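You operate a simulated robot arm through the tools that you are given. There is no shell and no other tool.

You are at the controls of a simulated two-armed robot. One attempt, no reset.

TASK
Turn the lamp box down to 0, switch it off and put the grey filter back in.
Fine: dial first; the green filter goes in the free slot of the rack.

Only the result counts: the job must be done as asked and must still hold three seconds after the hand-in. Knocking over, shifting, dropping, spilling or breaking anything else fails it.

THE ROBOT
Two 7-joint arms with fingered hands on one trunk that stands fixed in place. Base frame: the origin is at the foot of the trunk, x ahead of it, y to its left, z up. Readings come in mm, degrees, newtons and seconds.
The left shoulder is at [79, 152, 1062], the right one opposite. With the tool pointing down near the work surface each hand reaches from about 460 to 840 mm from the base axis, measured 20 degrees to its own side. Payload 3.8 kg a hand.
The tool frame of a hand sits at the grasp point between the pads (the TCP): z along the fingers, y along the line on which they close. The tips reach 30 mm beyond it. Largest opening 104 mm; the body of the gripper starts 35 mm behind the TCP. The gripper is a hand of 5 fingers: y runs from the thumb to the fingers, the wrist lies at [-15, -104, -178] in the tool frame.
Orientation is that of the tool frame in the base frame, as [roll, pitch, yaw] about the fixed x, y, z axes, in that order (R = Rz(yaw) Ry(pitch) Rx(roll)). With the fingers straight down and the wrist toward the robot, the tool's x, y and z point along [0, 1, 0], [1, 0, 0] and [0, 0, -1] of the base frame.

THE INTERFACE
- The arms move only by the tool apply_moves. It takes "left_targets", "right_targets" or both (then of equal length, played together; a hand with none holds still); each is one flat list of numbers, 6 for each row, row after row: the shift along the tool's x, y, z in mm, then the turn, a rotation vector about the tool's x, y, z in degrees. In form: [tx, ty, tz, wx, wy, wz, tx, ty, tz, wx, wy, wz, ...]. A call has 1 to 20 rows; each row shifts and turns the commanded pose from where the row before left it, along the tool's axes as they then stand. Each row takes 0.2 s and may step no farther than 50 mm and 8.6 degrees from the row before; otherwise, the whole call is refused. Where a pose cannot be reached the arm comes as near as it can. A force on the tool above 40 N (or 10 N above the force at the start of the call, whichever is more), or a blocked arm, ends the call early, and 0.2 s more pass. In this call time passes only in rows, and 0.2 s behind the last. The reply holds the time, the measured pose of the TCP, the force on the tool along the base axes, the opening and the grip force, in the units named above and with some noise, with the torque about the TCP (base axes, N m) and any sound that the robot's microphone picked up, and new pictures: "show" is both (left out), scene, wrist or none (wrist: the cameras of the hands that moved).
- Cameras (640 x 400 px; columns grow to the right, rows downward): "scene" is now at [201.1, 43.7, 1230.8]; the picture's right is [0.42, -0.90, -0.10], its down [-0.30, -0.03, -0.95] and it looks along [0.86, 0.43, -0.28] (base axes); focal length 214 px, centre (320, 200). "left" rides on the left gripper at [-80, -78, -141] in its tool frame; the picture's right is [-0.78, -0.30, 0.56], its down [0.53, -0.78, 0.33] and it looks along [0.33, 0.56, 0.76] (tool axes); focal length 247 px, centre (320, 200). "right" rides on the right gripper at [80, -78, -141] in its tool frame; the picture's right is [-0.78, 0.30, -0.56], its down [-0.53, -0.78, 0.33] and it looks along [-0.33, 0.56, 0.76] (tool axes); focal length 247 px, centre (320, 200). There is no depth. A picture from a camera that has moved, and an enlarged one, comes with that camera's place and axes in the base frame and with its lens. The place of the scene camera against the robot may be out by one fixed shift of up to 12 mm in any direction.
- slide_trunk(by): slides the trunk up (or, below 0, down) by that many mm; the arms and the scene camera ride with it, the base frame stays. It gives what a move gives, with no picture.
- move_fingers(index, middle, ring, little, thumb_bend, thumb_turn, hand): sets how far each is bent, from 0 (flat) to 1 (curled in); at 0.3 the hand is open as for a grip, at 0.7 the pads meet at the TCP. One left out holds its place. A second passes; each finger stops where it meets its share of the squeeze, and holds until it gets a number again. It is the only way to open and close the hand. It gives what a move gives, with no picture; readings hold the bend of each and the force on index, middle, ring, little, thumb and palm. thumb_turn goes from beside the hand (0) to across from the fingers (1), as for a grip.
- turn_head(pan, tilt): turns the head with the scene camera to pan (to the left, within 80 degrees either way) and tilt (down, from -29 to 69), counted from straight ahead of the robot. It gives what a move gives, and a new picture of the scene camera.
- inspect(camera, box): a new picture of the part [left, top, right, bottom] of that camera's present view, enlarged. No time passes.
- sign_off(): hands the job in; it is judged then, once.

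Nothing tells you positions but the pictures and the camera data. Unless the task says otherwise, let go and move clear before handing in.

The tools are called after "Request:" by a JSON object that holds its "api" and its "payload". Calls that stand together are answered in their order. apply_moves: Moves the arms, as the interface text tells. Its arguments: {"type":"object","properties":{"left_targets":{"type":"array"},"right_targets":{"type":"array"},"show":{"type":"string","enum":["both","scene","wrist","none"]}},"required":[]} The other tools are called the same way: slide_trunk (by) slides the trunk up or down; move_fingers (index, middle, ring, little, thumb_bend, thumb_turn, hand) moves the fingers one by one; turn_head (pan, tilt) turns the head that bears the scene camera; inspect (camera, box) takes an enlarged picture of a part of a camera's view; sign_off () hands the job in.

At the start:

```text
clock: 0.0
left_position: [394.7, 335.0, 1257.6]
left_tool_rot: [180.0, 0.0, 90.0]
left_contact_force: [0.1, 0.7, -0.1]
left_moment: [0.03, 0.01, 0.03]
left_grip_width: 103.6
left_grip_force: 0.0
left_shape: jaw
left_bend: [0.3, 0.3, 0.3, 0.3, 0.3, 0.98]
left_finger forces: [0.0, 0.0, 0.1, 0.0, 0.0, 0.0]
right_position: [549.7, -46.1, 1248.3]
right_tool_rot: [-179.9, 0.0, 90.0]
right_contact_force: [0.2, 0.5, 0.1]
right_moment: [0.04, -0.01, -0.03]
right_grip_width: 103.7
right_grip_force: 0.0
right_shape: jaw
right_bend: [0.3, 0.3, 0.3, 0.3, 0.3, 0.98]
right_finger forces: [0.0, 0.1, 0.0, 0.0, 0.0, 0.0]
trunk travel left (down, up): [-150.0, 306.0]
head pan, tilt: [25.5, 3.7]
```

scene: 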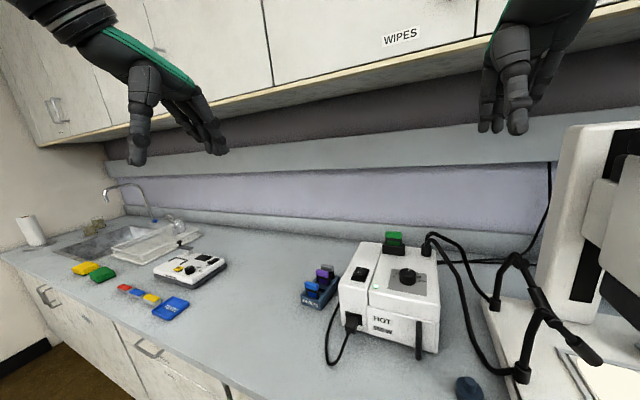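
right: 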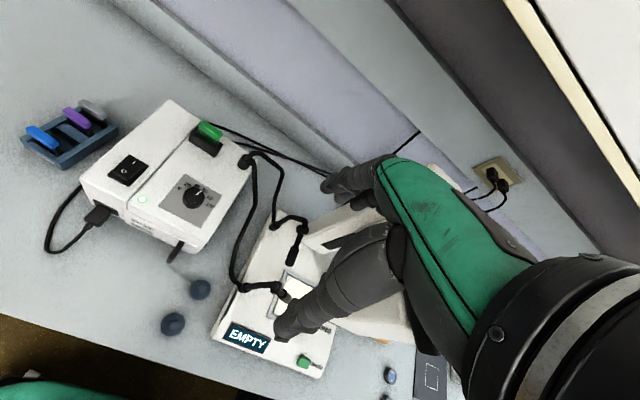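
left: 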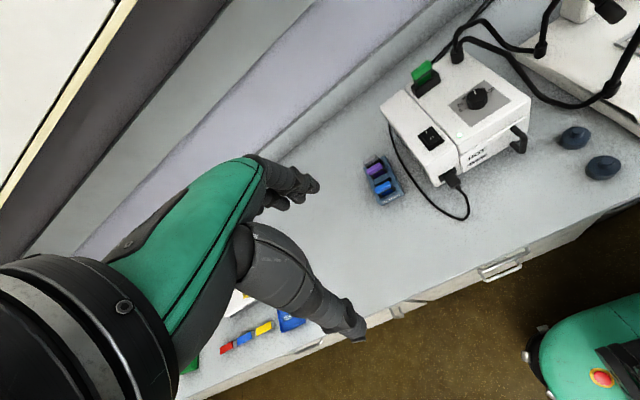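

I see a lamp box with a rocker switch, a dial and a green filter in its slot, and a small rack with blue, purple and grey filters to its left. I'll start with enlarged pictures to locate everything.

Request:
{"api": "inspect", "payload": {"camera": "scene", "box": [290, 220, 450, 370]}}

Request:
{"api": "inspect", "payload": {"camera": "right", "box": [10, 80, 270, 260]}}

Request:
{"api": "inspect", "payload": {"camera": "left", "box": [340, 40, 560, 230]}}

```text
2.67 times, centred on (370, 295) of scene
camera zoom: at [201.1, 43.7, 1230.8], right [0.42, -0.9, -0.1], down [-0.3, -0.03, -0.95], along [0.86, 0.43, -0.28], focal length 572 px, centre (187, -53)
```

zoom: 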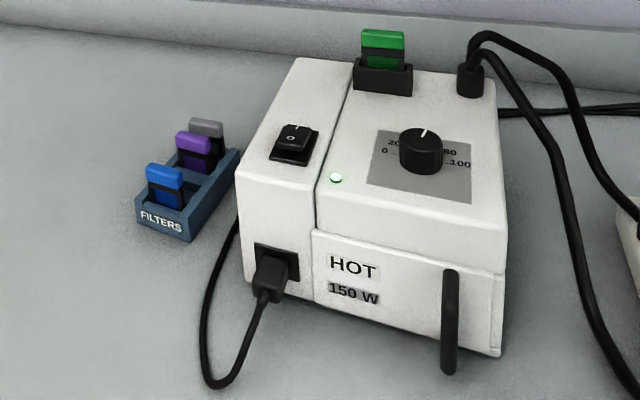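

```text
2.22 times, centred on (140, 170) of right
camera zoom: at [471.5, 33.4, 1388.2], right [0.3, -0.78, 0.56], down [-0.78, -0.53, -0.33], along [0.55, -0.33, -0.76], focal length 549 px, centre (720, 267)
```

zoom: 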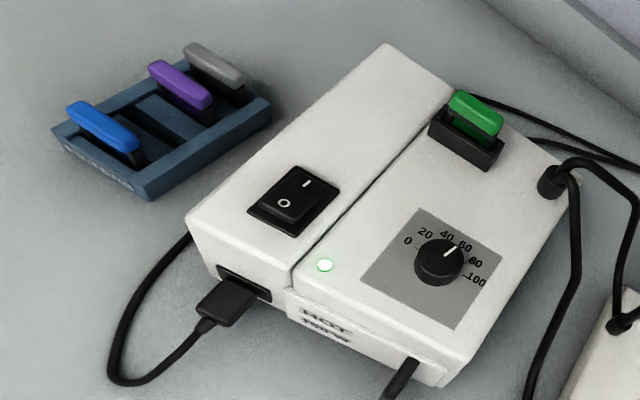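

```text
2.11 times, centred on (450, 135) of left
camera zoom: at [316.9, 256.0, 1397.8], right [-0.3, -0.78, -0.56], down [-0.78, 0.53, -0.33], along [0.56, 0.33, -0.76], focal length 520 px, centre (46, 337)
```

zoom: 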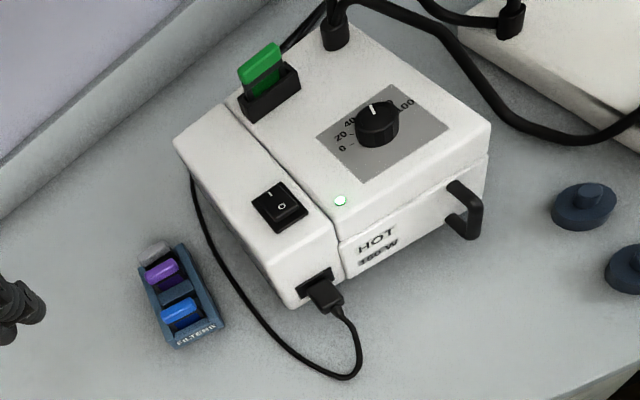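

The lamp box's long edges run nearly along x. The dial is near (658, 67, 927), the switch near (646, 172, 915), and the green filter near (776, 110, 955) in the slot at the back. The rack's free slot is between blue and purple. I'll move the right hand out of the way and aim the head at the box.

Request:
{"api": "apply_moves", "payload": {"right_targets": [-40, -15, 0, 0, 0, 0, -40, -15, 0, 0, 0, 0, -40, -15, 0, 0, 0, 0, -40, -15, 0, 0, 0, 0], "show": "wrist"}}

Request:
{"api": "turn_head", "payload": {"pan": 15, "tilt": 22}}

```text
clock: 1.0
left_position: [394.2, 332.5, 1258.6]
left_tool_rot: [180.0, -0.2, 90.1]
left_contact_force: [0.2, 0.6, -0.2]
left_moment: [0.03, -0.03, -0.02]
left_grip_width: 103.5
left_grip_force: 0.1
left_shape: jaw
left_bend: [0.3, 0.3, 0.3, 0.3, 0.3, 0.98]
left_finger forces: [0.0, 0.1, 0.0, 0.0, 0.0, 0.0]
right_position: [485.0, -207.7, 1247.0]
right_tool_rot: [-179.9, -0.1, 90.0]
right_contact_force: [-0.1, 0.1, 0.2]
right_moment: [-0.03, 0.02, -0.01]
right_grip_width: 103.7
right_grip_force: 0.1
right_shape: jaw
right_bend: [0.3, 0.3, 0.3, 0.3, 0.3, 0.98]
right_finger forces: [0.0, 0.1, 0.0, 0.0, 0.0, 0.0]
trunk travel left (down, up): [-150.0, 306.0]
head pan, tilt: [25.5, 3.7]
camera right: at [407.5, -128.8, 1386.5], right [0.3, -0.78, 0.56], down [-0.78, -0.53, -0.33], along [0.56, -0.33, -0.76], focal length 247 px, centre (320, 200)
```

right: 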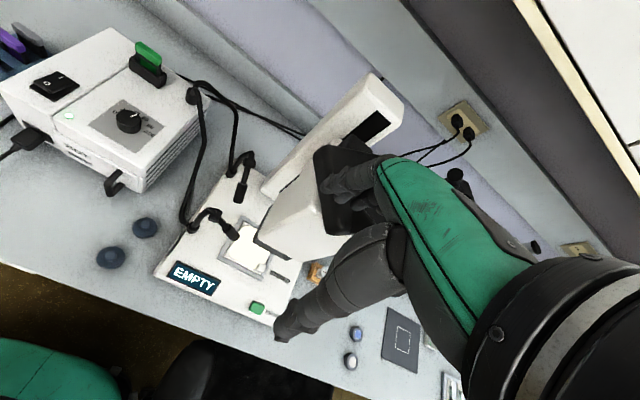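

```text
clock: 1.8
left_position: [394.8, 334.5, 1257.4]
left_tool_rot: [180.0, 0.0, 90.0]
left_contact_force: [0.2, -0.2, 0.5]
left_moment: [0.02, -0.01, -0.01]
left_grip_width: 103.9
left_grip_force: 0.0
left_shape: jaw
left_bend: [0.3, 0.3, 0.3, 0.3, 0.3, 0.98]
left_finger forces: [0.0, 0.1, 0.1, 0.0, 0.0, 0.1]
right_position: [486.3, -205.3, 1246.9]
right_tool_rot: [180.0, -0.1, 90.0]
right_contact_force: [0.0, -0.7, -0.6]
right_moment: [0.0, 0.04, 0.01]
right_grip_width: 103.6
right_grip_force: 0.1
right_shape: jaw
right_bend: [0.3, 0.3, 0.3, 0.3, 0.3, 0.98]
right_finger forces: [0.0, 0.1, 0.0, 0.0, 0.0, 0.0]
trunk travel left (down, up): [-150.0, 306.0]
head pan, tilt: [15.0, 22.0]
camera scene: at [200.9, 28.5, 1200.3], right [0.25, -0.97, -0.06], down [-0.58, -0.1, -0.81], along [0.78, 0.24, -0.58], focal length 214 px, centre (320, 200)
```

scene: 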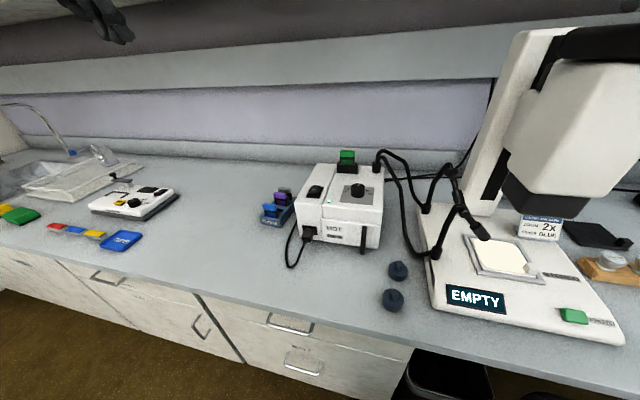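

The scene camera now shows the box and rack clearly. I'll zoom in on them and bring the left hand up over the box for a closer look.

Request:
{"api": "inspect", "payload": {"camera": "scene", "box": [295, 140, 395, 205]}}

Request:
{"api": "inspect", "payload": {"camera": "scene", "box": [245, 170, 325, 240]}}

Request:
{"api": "apply_moves", "payload": {"left_targets": [-30, 15, 15, 0, 0, 0, -40, 20, 20, 0, 0, 0, -40, 20, 20, 0, 0, 0, -40, 20, 20, 0, 0, 0, -40, 20, 20, 0, 0, 0, -20, 10, 10, 0, 0, 0], "show": "both"}}

```text
6.15 times, centred on (345, 172) of scene
camera zoom: at [200.9, 28.5, 1200.3], right [0.25, -0.97, -0.06], down [-0.58, -0.1, -0.81], along [0.78, 0.24, -0.58], focal length 1320 px, centre (166, 369)
```

zoom: 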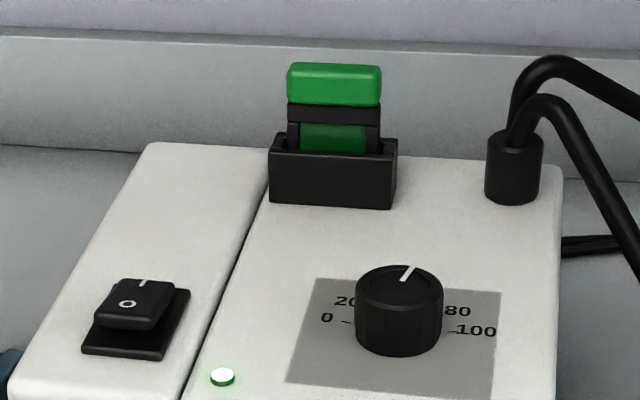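

```text
5.71 times, centred on (285, 205) of scene
camera zoom: at [200.9, 28.5, 1200.3], right [0.25, -0.97, -0.06], down [-0.58, -0.1, -0.81], along [0.78, 0.24, -0.58], focal length 1226 px, centre (520, 171)
```

zoom: 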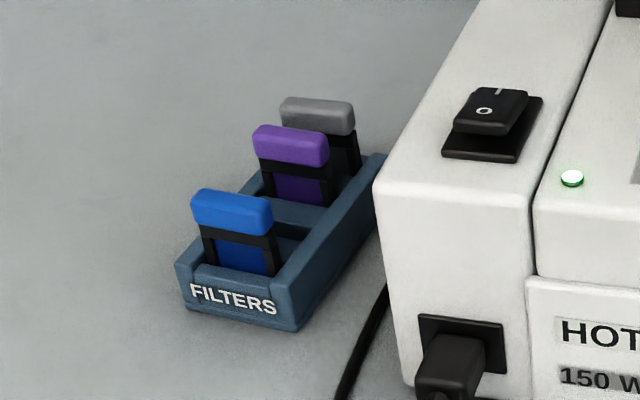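

```text
clock: 3.2
left_position: [501.6, 122.7, 1152.0]
left_tool_rot: [180.0, 0.0, 89.9]
left_contact_force: [0.2, 0.5, -0.5]
left_moment: [0.0, -0.01, -0.04]
left_grip_width: 103.7
left_grip_force: 0.0
left_shape: jaw
left_bend: [0.3, 0.3, 0.3, 0.3, 0.3, 0.98]
left_finger forces: [0.1, 0.1, 0.0, 0.0, 0.1, 0.0]
right_position: [486.2, -206.9, 1246.3]
right_tool_rot: [-179.9, 0.0, 90.0]
right_contact_force: [-0.4, 0.3, -0.8]
right_moment: [-0.02, 0.01, -0.03]
right_grip_width: 103.8
right_grip_force: 0.1
right_shape: jaw
right_bend: [0.3, 0.3, 0.3, 0.3, 0.3, 0.98]
right_finger forces: [0.1, 0.0, 0.1, 0.0, 0.0, 0.0]
trunk travel left (down, up): [-150.0, 306.0]
head pan, tilt: [15.0, 22.0]
camera scene: at [201.2, 27.8, 1200.2], right [0.25, -0.97, -0.06], down [-0.58, -0.1, -0.81], along [0.78, 0.24, -0.58], focal length 214 px, centre (320, 200)
camera left: at [423.3, 44.0, 1292.3], right [-0.3, -0.78, -0.56], down [-0.78, 0.53, -0.33], along [0.56, 0.33, -0.76], focal length 247 px, centre (320, 200)
```

scene: 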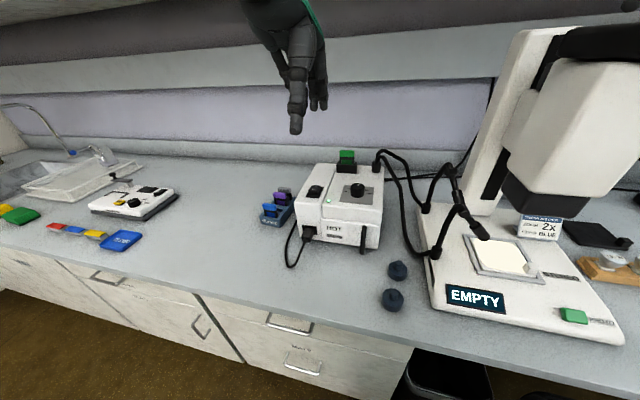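
left: 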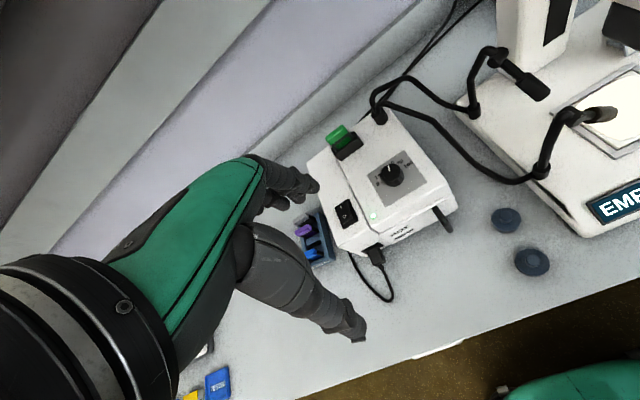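

Request:
{"api": "inspect", "payload": {"camera": "left", "box": [290, 100, 460, 270]}}

Request:
{"api": "inspect", "payload": {"camera": "left", "box": [340, 140, 430, 220]}}

Request:
{"api": "inspect", "payload": {"camera": "right", "box": [0, 20, 220, 160]}}

```text
2.35 times, centred on (375, 185) of left
camera zoom: at [423.3, 44.0, 1292.3], right [-0.3, -0.78, -0.56], down [-0.78, 0.53, -0.33], along [0.56, 0.33, -0.76], focal length 581 px, centre (191, 235)
```

zoom: 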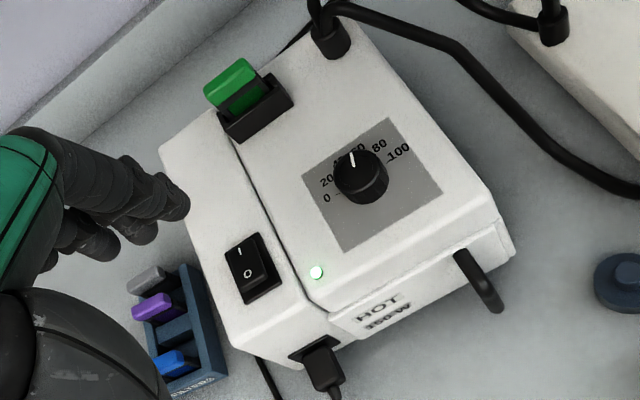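

```text
5.00 times, centred on (385, 180) of left
camera zoom: at [423.3, 44.0, 1292.3], right [-0.3, -0.78, -0.56], down [-0.78, 0.53, -0.33], along [0.56, 0.33, -0.76], focal length 1235 px, centre (-5, 300)
```

zoom: 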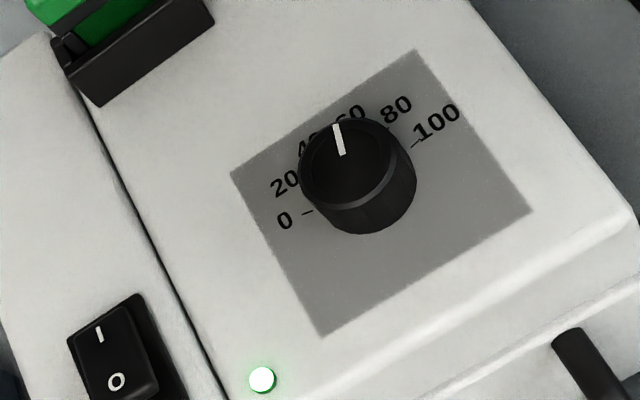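

```text
2.86 times, centred on (110, 90) of right
camera zoom: at [409.1, -127.0, 1386.3], right [0.3, -0.78, 0.56], down [-0.78, -0.53, -0.33], along [0.55, -0.33, -0.76], focal length 706 px, centre (920, 514)
```

zoom: 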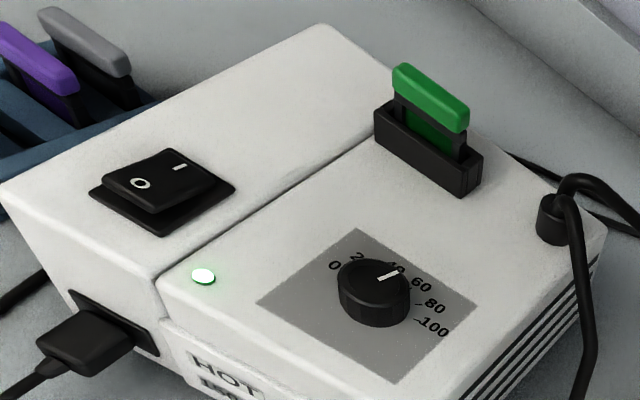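

Request:
{"api": "inspect", "payload": {"camera": "left", "box": [230, 140, 390, 360]}}

Request:
{"api": "inspect", "payload": {"camera": "scene", "box": [220, 0, 380, 145]}}

Request:
{"api": "inspect", "payload": {"camera": "right", "box": [0, 0, 200, 120]}}

```text
1.82 times, centred on (310, 250) of left
camera zoom: at [423.3, 44.0, 1292.3], right [-0.3, -0.78, -0.56], down [-0.78, 0.53, -0.33], along [0.56, 0.33, -0.76], focal length 449 px, centre (338, 109)
```

zoom: 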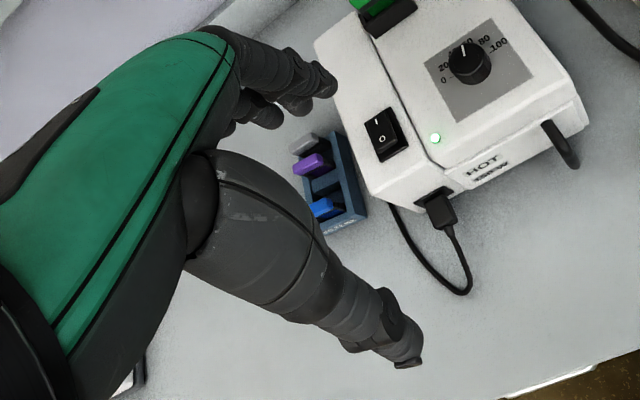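

```text
2.76 times, centred on (300, 72) of scene
camera zoom: at [201.2, 27.8, 1200.2], right [0.25, -0.97, -0.06], down [-0.58, -0.1, -0.81], along [0.78, 0.24, -0.58], focal length 592 px, centre (375, 552)
```

zoom: 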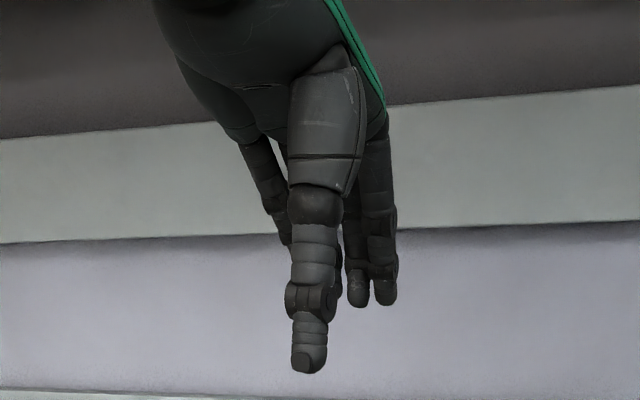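

```text
3.20 times, centred on (100, 60) of right
camera zoom: at [409.1, -127.0, 1386.3], right [0.3, -0.78, 0.56], down [-0.78, -0.53, -0.33], along [0.55, -0.33, -0.76], focal length 790 px, centre (1024, 648)
```

zoom: 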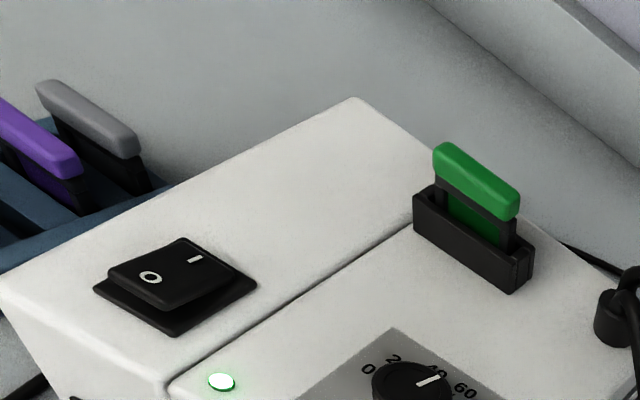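

The dial pointer reads about 60, and 0 is a quarter turn to the left. Before touching anything I'll try the finger shapes in free air.

Request:
{"api": "move_fingers", "payload": {"hand": "left", "middle": 1, "ring": 1, "little": 1}}

Request:
{"api": "inspect", "payload": {"camera": "left", "box": [230, 140, 390, 360]}}

Request:
{"api": "inspect", "payload": {"camera": "scene", "box": [220, 0, 380, 145]}}

```text
clock: 4.2
left_position: [500.3, 122.3, 1151.1]
left_tool_rot: [-179.9, 0.0, 90.0]
left_contact_force: [0.3, 0.4, -0.7]
left_moment: [-0.01, -0.01, -0.02]
left_grip_width: 103.0
left_grip_force: 0.1
left_shape: fingers
left_bend: [0.3, 1.0, 1.0, 1.0, 0.3, 0.98]
left_finger forces: [0.1, 0.0, 0.0, 0.1, 0.1, 0.0]
right_position: [485.4, -205.8, 1246.1]
right_tool_rot: [-179.9, -0.1, 90.0]
right_contact_force: [0.1, 0.6, -1.0]
right_moment: [0.02, -0.02, -0.01]
right_grip_width: 103.6
right_grip_force: 0.1
right_shape: jaw
right_bend: [0.3, 0.3, 0.3, 0.3, 0.3, 0.98]
right_finger forces: [0.1, 0.1, 0.0, 0.1, 0.0, 0.0]
trunk travel left (down, up): [-150.0, 306.0]
head pan, tilt: [15.0, 22.0]
```

```text
1.82 times, centred on (310, 250) of left
camera zoom: at [422.7, 44.6, 1292.6], right [-0.3, -0.78, -0.56], down [-0.78, 0.53, -0.33], along [0.56, 0.33, -0.76], focal length 449 px, centre (338, 109)
```

zoom: 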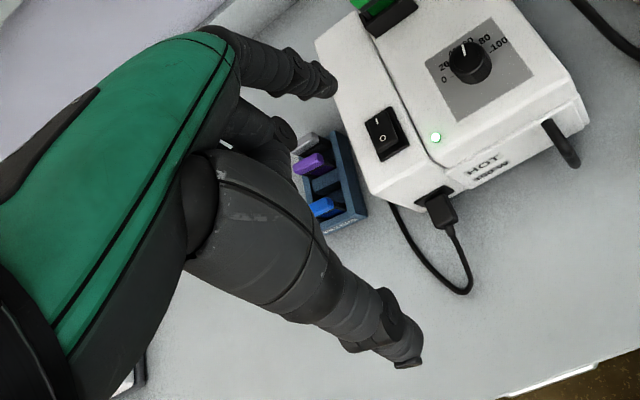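

```text
2.76 times, centred on (300, 72) of scene
camera zoom: at [200.9, 28.1, 1200.3], right [0.25, -0.97, -0.06], down [-0.58, -0.1, -0.81], along [0.78, 0.24, -0.58], focal length 592 px, centre (375, 552)
```

zoom: 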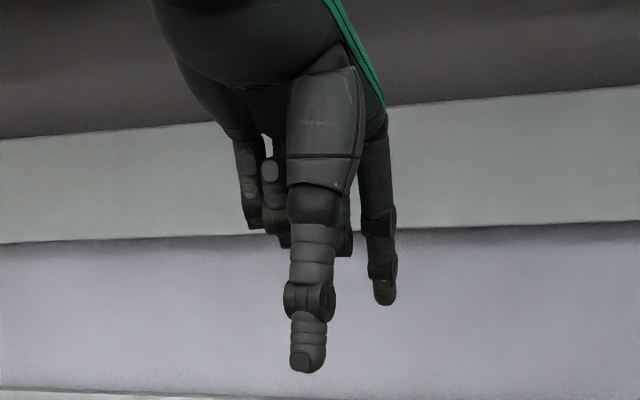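

With the other fingers curled, index and thumb oppose each other at the TCP, which is a good pinch. Next I'll bring the left hand over the dial at a safe height and look closely.

Request:
{"api": "move_fingers", "payload": {"hand": "left", "index": 0.45, "thumb_bend": 0.45}}

Request:
{"api": "apply_moves", "payload": {"left_targets": [-12, 31, 24, 0, 0, 0, -12, 31, 24, 0, 0, 0, -12, 31, 24, 0, 0, 0, -12, 31, 24, 0, 0, 0, -11, 31, 24, 0, 0, 0], "show": "both"}}

```text
clock: 5.2
left_position: [500.1, 122.4, 1152.1]
left_tool_rot: [-180.0, 0.0, 90.0]
left_contact_force: [-0.4, 0.5, 0.2]
left_moment: [-0.03, 0.01, 0.01]
left_grip_width: 65.6
left_grip_force: 0.1
left_shape: fingers
left_bend: [0.45, 1.0, 1.0, 1.0, 0.45, 0.98]
left_finger forces: [0.1, 0.0, 0.1, 0.0, 0.1, 0.0]
right_position: [485.6, -204.9, 1245.4]
right_tool_rot: [-179.9, 0.0, 90.0]
right_contact_force: [0.4, 0.8, -0.8]
right_moment: [0.03, 0.0, 0.0]
right_grip_width: 103.7
right_grip_force: 0.1
right_shape: jaw
right_bend: [0.3, 0.3, 0.3, 0.3, 0.3, 0.98]
right_finger forces: [0.0, 0.0, 0.0, 0.0, 0.0, 0.1]
trunk travel left (down, up): [-150.0, 306.0]
head pan, tilt: [15.0, 22.0]
```

```text
clock: 6.4
left_position: [618.8, 90.1, 1064.4]
left_tool_rot: [179.9, 0.1, 90.1]
left_contact_force: [-0.6, 0.0, -0.3]
left_moment: [-0.02, 0.0, -0.01]
left_grip_width: 65.4
left_grip_force: 0.0
left_shape: fingers
left_bend: [0.45, 1.0, 1.0, 1.0, 0.45, 0.98]
left_finger forces: [0.1, 0.0, 0.0, 0.0, 0.1, 0.0]
left hand out of reach, approached as far as the arm can: row 4, 5
right_position: [486.2, -205.3, 1247.2]
right_tool_rot: [-179.9, 0.1, 90.0]
right_contact_force: [-0.6, 0.1, 0.2]
right_moment: [-0.01, 0.0, -0.01]
right_grip_width: 103.7
right_grip_force: 0.1
right_shape: jaw
right_bend: [0.3, 0.3, 0.3, 0.3, 0.3, 0.98]
right_finger forces: [0.0, 0.1, 0.1, 0.1, 0.0, 0.1]
trunk travel left (down, up): [-150.0, 306.0]
head pan, tilt: [15.0, 22.0]
camera scene: at [200.1, 28.2, 1200.5], right [0.25, -0.97, -0.06], down [-0.58, -0.1, -0.81], along [0.78, 0.24, -0.58], focal length 214 px, centre (320, 200)
camera left: at [540.1, 10.8, 1206.1], right [-0.29, -0.78, -0.56], down [-0.78, 0.53, -0.33], along [0.56, 0.33, -0.76], focal length 247 px, centre (320, 200)
```

scene: 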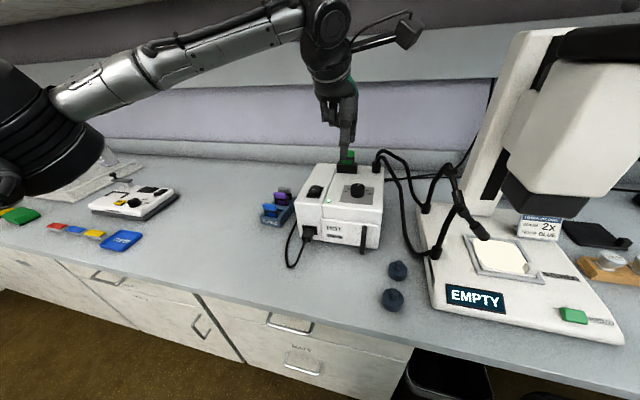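
left: 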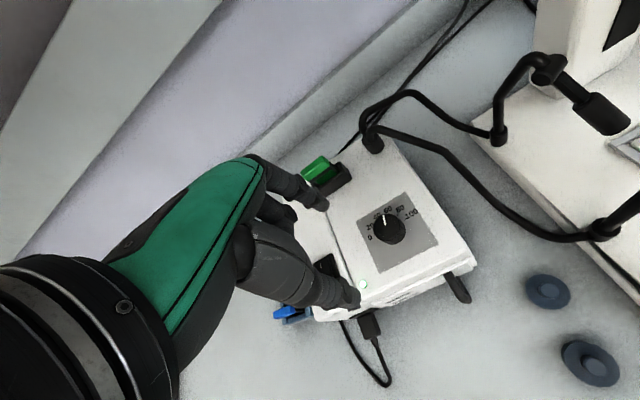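

The arm ran out of reach here with the wrist squarely behind the hand. A yaw turned toward the left elbow should suit it better, so I'll turn the hand in place and check.

Request:
{"api": "apply_moves", "payload": {"left_targets": [0, 0, 0, 0, 0, 8, 0, 0, 0, 0, 0, 8, 0, 0, 0, 0, 0, 8, 0, 0, 0, 0, 0, 8], "show": "both"}}

```text
clock: 7.4
left_position: [618.7, 90.3, 1065.7]
left_tool_rot: [-179.9, 0.1, 57.8]
left_contact_force: [0.1, 0.0, 0.3]
left_moment: [0.04, -0.03, 0.0]
left_grip_width: 65.6
left_grip_force: 0.1
left_shape: fingers
left_bend: [0.45, 1.0, 1.0, 1.0, 0.45, 0.98]
left_finger forces: [0.0, 0.0, 0.0, 0.0, 0.1, 0.0]
right_position: [485.5, -205.8, 1245.7]
right_tool_rot: [-179.8, 0.0, 90.0]
right_contact_force: [0.1, 0.7, -0.5]
right_moment: [-0.01, 0.01, -0.01]
right_grip_width: 103.8
right_grip_force: 0.1
right_shape: jaw
right_bend: [0.3, 0.3, 0.3, 0.3, 0.3, 0.98]
right_finger forces: [0.0, 0.0, 0.1, 0.0, 0.0, 0.1]
trunk travel left (down, up): [-150.0, 306.0]
head pan, tilt: [15.0, 22.0]
camera scene: at [201.0, 28.3, 1200.2], right [0.25, -0.97, -0.06], down [-0.58, -0.1, -0.81], along [0.78, 0.24, -0.58], focal length 214 px, centre (320, 200)
camera left: at [510.0, 65.6, 1205.4], right [-0.66, -0.5, -0.56], down [-0.37, 0.87, -0.33], along [0.65, -0.01, -0.76], focal length 247 px, centre (320, 200)
```

scene: 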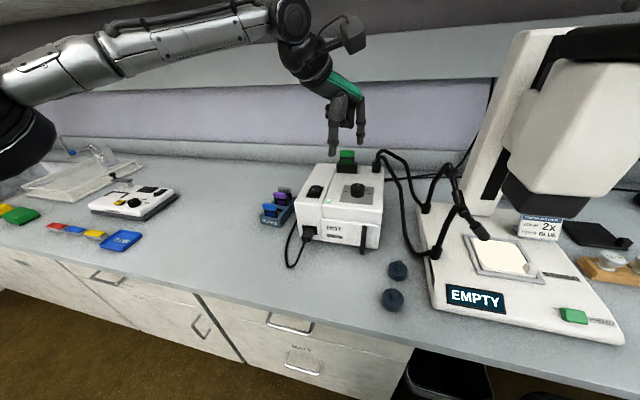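
left: 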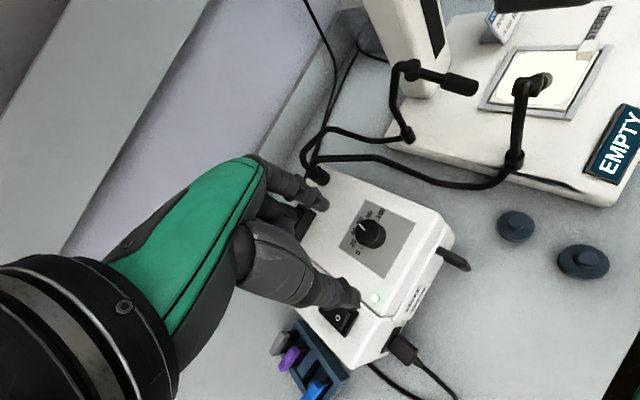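

Request:
{"api": "apply_moves", "payload": {"left_targets": [-0.6, 16, 20, 0, 0, 0, -0.6, 16, 20, 0, 0, 0, -0.6, 16, 20, 0, 0, 0], "show": "both"}}

```text
clock: 8.2
left_position: [646.6, 72.9, 1027.3]
left_tool_rot: [-180.0, 0.0, 58.1]
left_contact_force: [1.0, -0.7, -1.9]
left_moment: [-0.04, 0.03, -0.02]
left_grip_width: 65.4
left_grip_force: 0.0
left_shape: fingers
left_bend: [0.45, 1.0, 1.0, 1.0, 0.45, 0.98]
left_finger forces: [0.1, 0.1, 0.0, 0.1, 0.1, 0.0]
left hand out of reach, approached as far as the arm can: row 3
right_position: [485.7, -205.7, 1246.0]
right_tool_rot: [180.0, 0.1, 90.0]
right_contact_force: [0.0, 0.7, -0.1]
right_moment: [-0.01, -0.01, 0.03]
right_grip_width: 103.6
right_grip_force: 0.0
right_shape: jaw
right_bend: [0.3, 0.3, 0.3, 0.3, 0.3, 0.98]
right_finger forces: [0.0, 0.1, 0.0, 0.0, 0.0, 0.0]
trunk travel left (down, up): [-150.0, 306.0]
head pan, tilt: [15.0, 22.0]
camera scene: at [200.2, 28.4, 1200.5], right [0.25, -0.97, -0.06], down [-0.58, -0.1, -0.81], along [0.78, 0.24, -0.58], focal length 214 px, centre (320, 200)
camera left: at [538.9, 48.0, 1167.0], right [-0.66, -0.5, -0.56], down [-0.38, 0.86, -0.33], along [0.65, -0.01, -0.76], focal length 247 px, centre (320, 200)
```

scene: 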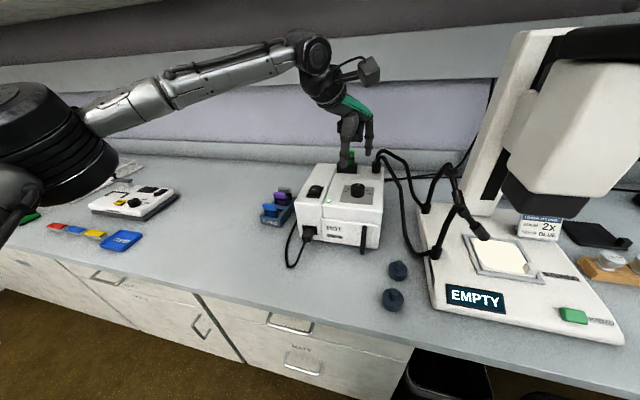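
left: 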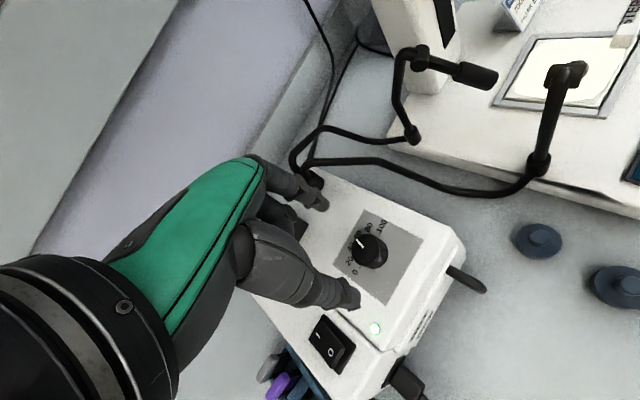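

The arm's limit here looks like the wrist bend, because the box top sits high relative to the shoulder. Raising the trunk should give the usual geometry, so I'll pull the hand back first and then raise it.

Request:
{"api": "apply_moves", "payload": {"left_targets": [-5, -40, 0, 0, 0, 0, -5, -40, 0, 0, 0, 0, -5, -40, 0, 0, 0, 0], "right_targets": [0, -10, 40, 0, 0, 0, 0, -10, 40, 0, 0, 0, 0, -10, 40, 0, 0, 0], "show": "none"}}

Request:
{"api": "turn_head", "payload": {"pan": 15, "tilt": 0}}

```text
clock: 8.7
left_position: [591.3, 96.2, 1030.6]
left_tool_rot: [179.9, -0.2, 58.0]
left_contact_force: [1.0, 0.2, -0.9]
left_moment: [-0.01, 0.05, 0.0]
left_grip_width: 65.1
left_grip_force: 0.0
left_shape: fingers
left_bend: [0.45, 1.0, 1.0, 1.0, 0.45, 0.98]
left_finger forces: [0.0, 0.1, 0.0, 0.0, 0.0, 0.0]
right_position: [469.0, -203.0, 1208.4]
right_tool_rot: [177.5, -0.6, 90.0]
right_contact_force: [-13.7, -1.3, 34.0]
right_moment: [-1.05, -2.46, -0.4]
right_grip_width: 103.7
right_grip_force: 0.1
right_shape: jaw
right_bend: [0.3, 0.3, 0.26, 0.3, 0.3, 0.98]
right_finger forces: [0.0, 0.0, 33.3, 0.0, 0.0, 0.0]
trunk travel left (down, up): [-150.0, 306.0]
head pan, tilt: [15.0, 22.0]
stopped in row 2 (right hand): the force on the tool passed its limit at 49 N (the readings are from after the stop); the commanded pose is now the measured one
```

```text
clock: 9.6
left_position: [588.7, 96.6, 1030.5]
left_tool_rot: [179.6, -0.1, 58.0]
left_contact_force: [-0.3, -0.1, 0.3]
left_moment: [-0.03, 0.0, 0.02]
left_grip_width: 65.1
left_grip_force: 0.1
left_shape: fingers
left_bend: [0.45, 1.0, 1.0, 1.0, 0.45, 0.98]
left_finger forces: [0.0, 0.0, 0.0, 0.1, 0.0, 0.0]
right_position: [467.4, -203.0, 1204.2]
right_tool_rot: [178.0, -0.3, 90.0]
right_contact_force: [-11.8, -0.1, 34.6]
right_moment: [-1.1, -2.73, -0.41]
right_grip_width: 103.6
right_grip_force: 0.1
right_shape: jaw
right_bend: [0.3, 0.3, 0.23, 0.3, 0.3, 0.98]
right_finger forces: [0.0, 0.0, 34.0, 0.0, 0.0, 0.1]
trunk travel left (down, up): [-150.0, 306.0]
head pan, tilt: [15.0, 0.0]
camera scene: at [200.1, 29.0, 1236.7], right [0.25, -0.97, -0.06], down [-0.24, 0.0, -0.97], along [0.94, 0.26, -0.23], focal length 214 px, centre (320, 200)
```

scene: 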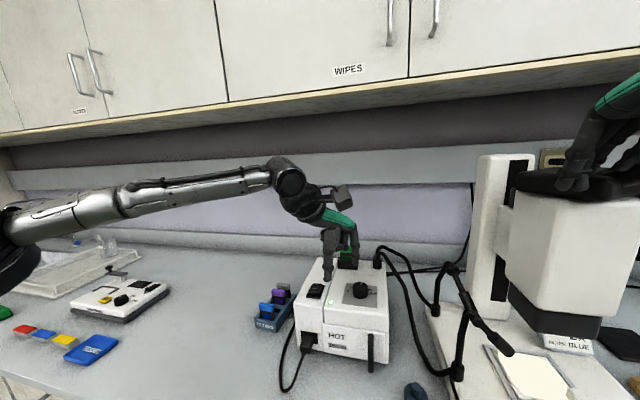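

The right hand touched the top of the microscope head as it came down. I'll lift it straight up and off.

Request:
{"api": "apply_moves", "payload": {"right_targets": [0, 0, -20, 0, 0, 0, 0, 0, -30, 0, 0, 0, 0, 0, -30, 0, 0, 0], "show": "both"}}

```text
clock: 10.4
left_position: [593.4, 97.4, 1027.4]
left_tool_rot: [179.8, -0.2, 58.0]
left_contact_force: [-0.1, -0.3, 1.0]
left_moment: [0.0, 0.0, 0.02]
left_grip_width: 65.3
left_grip_force: 0.0
left_shape: fingers
left_bend: [0.45, 1.0, 1.0, 1.0, 0.45, 0.98]
left_finger forces: [0.0, 0.0, 0.0, 0.1, 0.1, 0.0]
right_position: [472.7, -202.9, 1278.1]
right_tool_rot: [178.8, -0.4, 90.0]
right_contact_force: [-0.2, 0.0, -0.4]
right_moment: [0.03, 0.01, 0.03]
right_grip_width: 103.6
right_grip_force: 0.0
right_shape: jaw
right_bend: [0.3, 0.3, 0.3, 0.3, 0.3, 0.98]
right_finger forces: [0.1, 0.1, 0.0, 0.2, 0.0, 0.0]
trunk travel left (down, up): [-150.0, 306.0]
head pan, tilt: [15.0, 0.0]
camera scene: at [205.8, 28.0, 1235.5], right [0.25, -0.97, -0.06], down [-0.24, 0.0, -0.97], along [0.94, 0.26, -0.23], focal length 214 px, centre (320, 200)
camera right: at [390.8, -124.1, 1417.1], right [0.28, -0.78, 0.56], down [-0.77, -0.53, -0.35], along [0.57, -0.33, -0.75], focal length 247 px, centre (320, 200)
```

scene: 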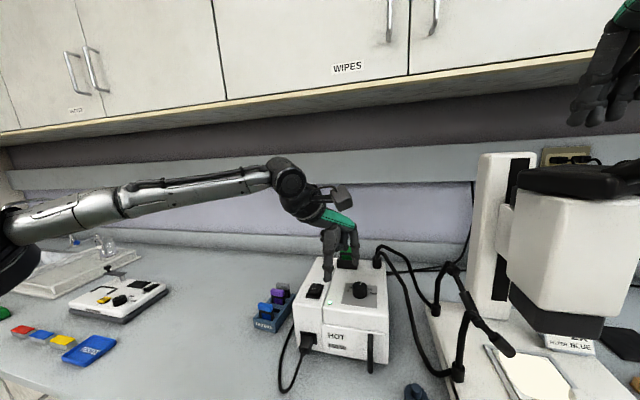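
right: 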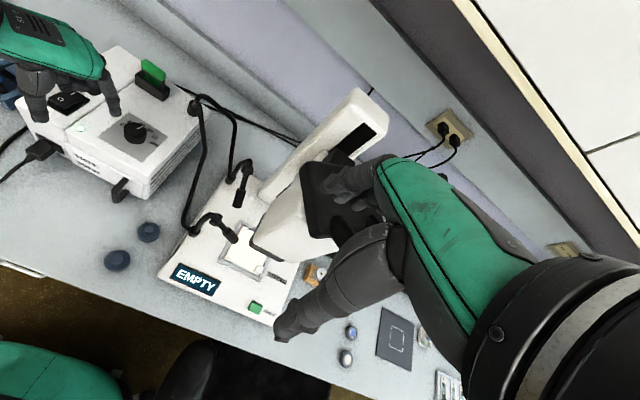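

The right hand is clear and reads zero force. The cabinet's front edge is near x = 837, z = 1357, which is well ahead of the hands, so raising the trunk is safe.

Request:
{"api": "slide_trunk", "payload": {"by": 160}}

Request:
{"api": "turn_head", "payload": {"pan": 10, "tilt": 30}}

```text
clock: 12.2
left_position: [594.3, 95.3, 1186.1]
left_tool_rot: [-179.9, -0.1, 58.0]
left_contact_force: [1.1, 0.3, 0.3]
left_moment: [0.02, 0.02, 0.0]
left_grip_width: 65.2
left_grip_force: 0.1
left_shape: fingers
left_bend: [0.45, 1.0, 1.0, 1.0, 0.45, 0.98]
left_finger forces: [0.1, 0.0, 0.0, 0.1, 0.1, 0.1]
right_position: [472.5, -205.2, 1438.4]
right_tool_rot: [178.8, -0.1, 90.0]
right_contact_force: [0.5, -0.1, -0.3]
right_moment: [0.01, -0.03, -0.02]
right_grip_width: 103.6
right_grip_force: 0.0
right_shape: jaw
right_bend: [0.3, 0.3, 0.3, 0.3, 0.3, 0.98]
right_finger forces: [0.0, 0.0, 0.2, 0.0, 0.1, 0.0]
trunk travel left (down, up): [-310.0, 146.0]
head pan, tilt: [15.0, 0.0]
```

```text
clock: 13.2
left_position: [594.6, 95.2, 1187.3]
left_tool_rot: [-180.0, -0.1, 58.0]
left_contact_force: [0.1, 0.7, -0.4]
left_moment: [0.02, -0.04, -0.01]
left_grip_width: 65.1
left_grip_force: 0.0
left_shape: fingers
left_bend: [0.45, 1.0, 1.0, 1.0, 0.45, 0.98]
left_finger forces: [0.0, 0.0, 0.0, 0.0, 0.1, 0.0]
right_position: [471.9, -204.7, 1438.7]
right_tool_rot: [178.7, -0.2, 90.0]
right_contact_force: [0.1, 0.3, -0.2]
right_moment: [0.0, -0.01, -0.03]
right_grip_width: 103.5
right_grip_force: 0.0
right_shape: jaw
right_bend: [0.3, 0.3, 0.3, 0.3, 0.3, 0.98]
right_finger forces: [0.0, 0.0, 0.1, 0.0, 0.1, 0.0]
trunk travel left (down, up): [-310.0, 146.0]
head pan, tilt: [10.0, 30.0]
camera scene: at [117.3, 19.9, 1381.7], right [0.17, -0.98, -0.01], down [-0.54, -0.09, -0.84], along [0.82, 0.15, -0.55], focal length 214 px, centre (320, 200)
```

scene: 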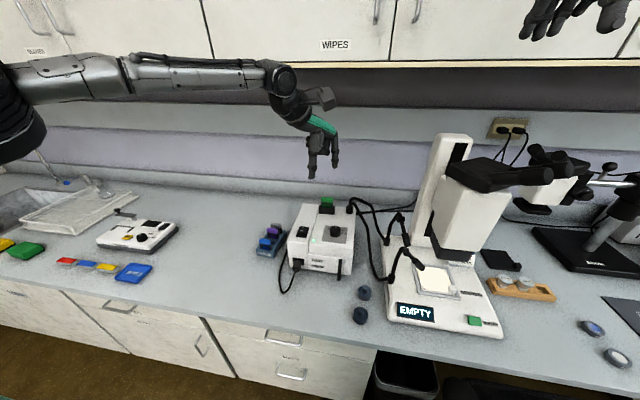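

The microscope's base still works out at the same place as before, so it hasn't moved. Now I'll try reaching over the dial with the trunk raised.

Request:
{"api": "apply_moves", "payload": {"left_targets": [1.3, 14.1, 35, 0, 0, 0, 1.3, 14.1, 35, 0, 0, 0, 1.3, 14.1, 35, 0, 0, 0, 1.3, 14.1, 35, 0, 0, 0, 1.3, 14.1, 35, 0, 0, 0], "show": "both"}}

```text
clock: 14.4
left_position: [603.4, 102.9, 1027.9]
left_tool_rot: [179.9, 0.0, 58.0]
left_contact_force: [0.4, 0.3, 0.5]
left_moment: [-0.01, 0.01, 0.01]
left_grip_width: 65.4
left_grip_force: 0.0
left_shape: fingers
left_bend: [0.45, 1.0, 1.0, 1.0, 0.45, 0.98]
left_finger forces: [0.0, 0.0, 0.0, 0.0, 0.0, 0.0]
left hand out of reach, approached as far as the arm can: row 2, 3, 4, 5
right_position: [472.2, -205.7, 1438.8]
right_tool_rot: [178.8, -0.3, 90.0]
right_contact_force: [-0.2, 0.0, -0.3]
right_moment: [0.0, -0.03, -0.04]
right_grip_width: 103.6
right_grip_force: 0.0
right_shape: jaw
right_bend: [0.3, 0.3, 0.3, 0.3, 0.3, 0.98]
right_finger forces: [0.0, 0.1, 0.1, 0.0, 0.0, 0.0]
trunk travel left (down, up): [-310.0, 146.0]
head pan, tilt: [10.0, 30.0]
camera scene: at [118.0, 20.2, 1381.6], right [0.17, -0.98, -0.01], down [-0.54, -0.09, -0.84], along [0.82, 0.15, -0.55], focal length 214 px, centre (320, 200)
camera left: at [495.2, 78.6, 1168.1], right [-0.66, -0.5, -0.56], down [-0.37, 0.87, -0.33], along [0.65, -0.01, -0.76], focal length 247 px, centre (320, 200)
```

scene: 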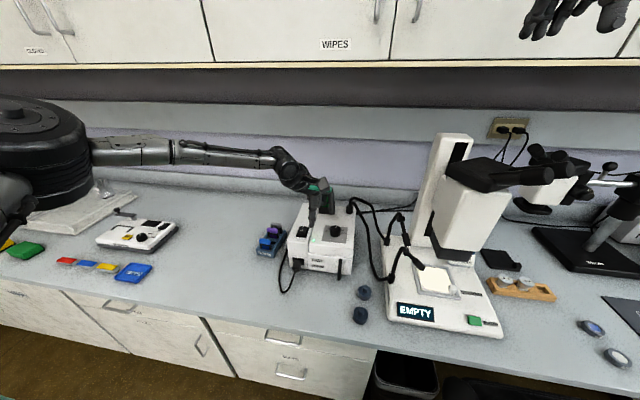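
left: 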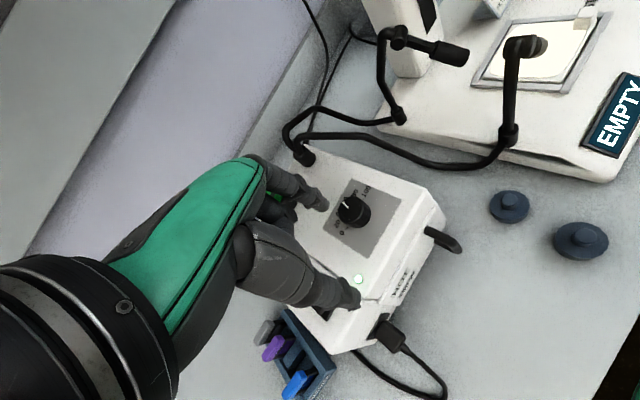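

Request:
{"api": "turn_head", "payload": {"pan": 45, "tilt": 40}}

```text
clock: 15.4
left_position: [603.2, 103.9, 1028.3]
left_tool_rot: [179.9, -0.1, 58.0]
left_contact_force: [0.6, 0.3, 0.4]
left_moment: [-0.02, 0.02, 0.02]
left_grip_width: 65.2
left_grip_force: 0.0
left_shape: fingers
left_bend: [0.45, 1.0, 1.0, 1.0, 0.45, 0.98]
left_finger forces: [0.0, 0.0, 0.0, 0.0, 0.0, 0.0]
right_position: [472.1, -204.6, 1438.3]
right_tool_rot: [178.8, -0.3, 89.9]
right_contact_force: [0.1, 0.0, -0.2]
right_moment: [0.01, -0.04, 0.01]
right_grip_width: 103.8
right_grip_force: 0.2
right_shape: jaw
right_bend: [0.3, 0.3, 0.3, 0.3, 0.3, 0.98]
right_finger forces: [0.0, 0.1, 0.0, 0.0, 0.1, 0.0]
trunk travel left (down, up): [-310.0, 146.0]
head pan, tilt: [45.0, 40.0]
camera scene: at [87.7, 64.2, 1368.0], right [0.71, -0.71, -0.04], down [-0.5, -0.45, -0.74], along [0.5, 0.54, -0.67], focal length 214 px, centre (320, 200)
```

scene: 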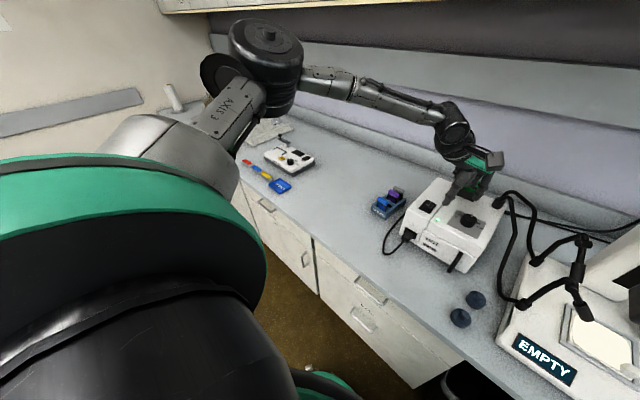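

The elbow is clearly still bent, so the limit is in the wrist joints rather than arm length. I'll back up a little, turn to a smaller yaw and test the reach again.

Request:
{"api": "apply_moves", "payload": {"left_targets": [0, 0, -20, 0, 0, 8, 0, 0, 0, 0, 0, 8, 0, 0, 0, 0, 0, 8, 0, 0, 0, 0, 0, 8], "show": "none"}}

Request:
{"api": "apply_moves", "payload": {"left_targets": [18, 5, 0, 0, 0, 0, 18, 5, 0, 0, 0, 0, 18, 5, 0, 0, 0, 0], "show": "scene"}}

```text
clock: 16.4
left_position: [589.9, 113.1, 1053.9]
left_tool_rot: [179.9, 0.0, 25.9]
left_contact_force: [0.2, -0.8, -0.3]
left_moment: [0.02, 0.02, -0.03]
left_grip_width: 65.2
left_grip_force: 0.1
left_shape: fingers
left_bend: [0.45, 1.0, 1.0, 1.0, 0.45, 0.98]
left_finger forces: [0.0, 0.1, 0.0, 0.0, 0.0, 0.1]
left hand out of reach, approached as far as the arm can: row 3, 4
right_position: [472.6, -204.8, 1437.6]
right_tool_rot: [178.8, -0.3, 90.0]
right_contact_force: [0.4, 0.0, -0.3]
right_moment: [0.02, 0.03, 0.02]
right_grip_width: 103.5
right_grip_force: 0.1
right_shape: jaw
right_bend: [0.3, 0.3, 0.3, 0.3, 0.3, 0.98]
right_finger forces: [0.0, 0.0, 0.0, 0.0, 0.1, 0.0]
trunk travel left (down, up): [-310.0, 146.0]
head pan, tilt: [45.0, 40.0]
```

```text
clock: 17.2
left_position: [606.4, 139.3, 1063.6]
left_tool_rot: [180.0, -0.3, 26.0]
left_contact_force: [-0.4, 0.8, 0.9]
left_moment: [0.01, 0.01, 0.0]
left_grip_width: 65.4
left_grip_force: 0.1
left_shape: fingers
left_bend: [0.45, 1.0, 1.0, 1.0, 0.45, 0.98]
left_finger forces: [0.0, 0.1, 0.1, 0.0, 0.0, 0.0]
left hand out of reach, approached as far as the arm can: row 1, 2, 3
right_position: [472.9, -205.2, 1439.1]
right_tool_rot: [178.7, -0.3, 90.0]
right_contact_force: [-0.1, -0.5, 0.0]
right_moment: [0.03, 0.02, 0.02]
right_grip_width: 103.7
right_grip_force: 0.1
right_shape: jaw
right_bend: [0.3, 0.3, 0.3, 0.3, 0.3, 0.98]
right_finger forces: [0.0, 0.0, 0.0, 0.0, 0.0, 0.0]
trunk travel left (down, up): [-310.0, 146.0]
head pan, tilt: [45.0, 40.0]
camera scene: at [87.7, 64.4, 1368.0], right [0.71, -0.71, -0.04], down [-0.5, -0.45, -0.74], along [0.5, 0.54, -0.67], focal length 214 px, centre (320, 200)
```

scene: 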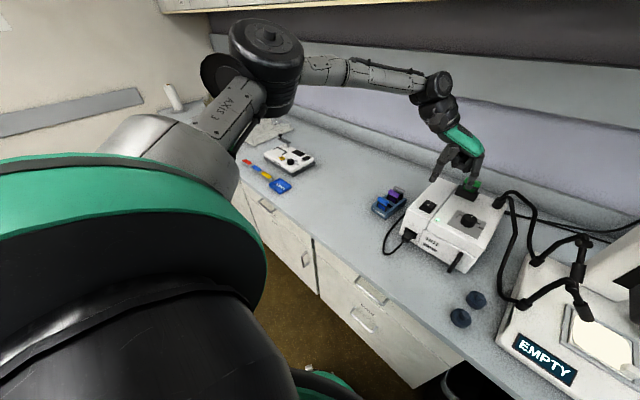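

The upper arm isn't moving, so the elbow-out posture is limiting the reach. A hand that leans forward with the pinch line left–right should suit that elbow, and it also fits gripping the knob and the filter caps at their ends. I'll lift first and bring the trunk back down.

Request:
{"api": "apply_moves", "payload": {"left_targets": [-10, 0, -40, 0, 0, 0, -10, 0, -40, 0, 0, 0, -10, 0, -40, 0, 0, 0, -10, 0, -40, 0, 0, 0, 0, 0, -20, 0, 0, 0], "show": "none"}}

Request:
{"api": "slide_trunk", "payload": {"by": -160}}

Request:
{"api": "apply_moves", "payload": {"left_targets": [0, 0, 0, 0, 8, 0, 0, 0, 0, 0, 8, 0, 0, 0, 0, 0, 8, 0, 0, 0, 0, 0, 8, 0], "show": "scene"}}

```text
clock: 18.4
left_position: [568.4, 123.1, 1243.0]
left_tool_rot: [-180.0, -0.1, 26.1]
left_contact_force: [0.4, -0.4, -0.1]
left_moment: [-0.01, 0.01, -0.02]
left_grip_width: 65.1
left_grip_force: 0.2
left_shape: fingers
left_bend: [0.45, 1.0, 1.0, 1.0, 0.45, 0.98]
left_finger forces: [0.0, 0.0, 0.0, 0.0, 0.0, 0.0]
right_position: [472.4, -206.5, 1439.4]
right_tool_rot: [178.7, -0.4, 90.0]
right_contact_force: [-1.0, 0.2, 0.4]
right_moment: [0.04, 0.01, 0.02]
right_grip_width: 103.6
right_grip_force: 0.1
right_shape: jaw
right_bend: [0.3, 0.3, 0.3, 0.3, 0.3, 0.98]
right_finger forces: [0.1, 0.0, 0.0, 0.0, 0.0, 0.0]
trunk travel left (down, up): [-310.0, 146.0]
head pan, tilt: [45.0, 40.0]
```

```text
clock: 20.2
left_position: [568.7, 122.1, 1083.5]
left_tool_rot: [180.0, -0.2, 26.0]
left_contact_force: [0.0, 0.4, -0.9]
left_moment: [0.0, 0.01, -0.01]
left_grip_width: 65.3
left_grip_force: 0.0
left_shape: fingers
left_bend: [0.45, 1.0, 1.0, 1.0, 0.45, 0.98]
left_finger forces: [0.1, 0.1, 0.0, 0.0, 0.0, 0.1]
right_position: [471.0, -204.6, 1280.3]
right_tool_rot: [178.7, -0.4, 90.1]
right_contact_force: [-0.2, 0.0, 0.4]
right_moment: [-0.02, -0.01, 0.01]
right_grip_width: 103.7
right_grip_force: 0.0
right_shape: jaw
right_bend: [0.3, 0.3, 0.3, 0.3, 0.3, 0.98]
right_finger forces: [0.0, 0.0, 0.0, 0.1, 0.0, 0.0]
trunk travel left (down, up): [-150.0, 306.0]
head pan, tilt: [45.0, 40.0]
```

```text
clock: 21.2
left_position: [568.5, 122.4, 1083.1]
left_tool_rot: [180.0, -32.2, 25.9]
left_contact_force: [-0.5, -0.2, 0.1]
left_moment: [-0.04, -0.01, -0.01]
left_grip_width: 65.4
left_grip_force: 0.0
left_shape: fingers
left_bend: [0.45, 1.0, 1.0, 1.0, 0.45, 0.98]
left_finger forces: [0.0, 0.0, 0.0, 0.0, 0.1, 0.0]
right_position: [472.8, -205.7, 1279.4]
right_tool_rot: [178.7, -0.4, 90.0]
right_contact_force: [-0.6, -0.4, 0.3]
right_moment: [-0.02, 0.0, -0.02]
right_grip_width: 103.8
right_grip_force: 0.2
right_shape: jaw
right_bend: [0.3, 0.3, 0.3, 0.3, 0.3, 0.98]
right_finger forces: [0.0, 0.0, 0.1, 0.0, 0.0, 0.1]
trunk travel left (down, up): [-150.0, 306.0]
head pan, tilt: [45.0, 40.0]
camera scene: at [164.8, 64.0, 1180.3], right [0.69, -0.71, -0.17], down [-0.63, -0.45, -0.63], along [0.37, 0.54, -0.75], focal length 214 px, centre (320, 200)
```

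scene: 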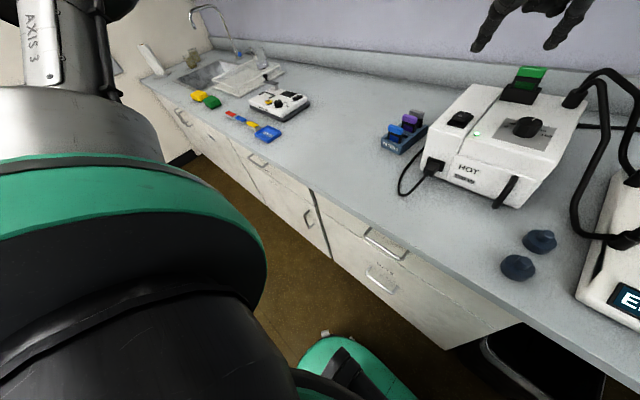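

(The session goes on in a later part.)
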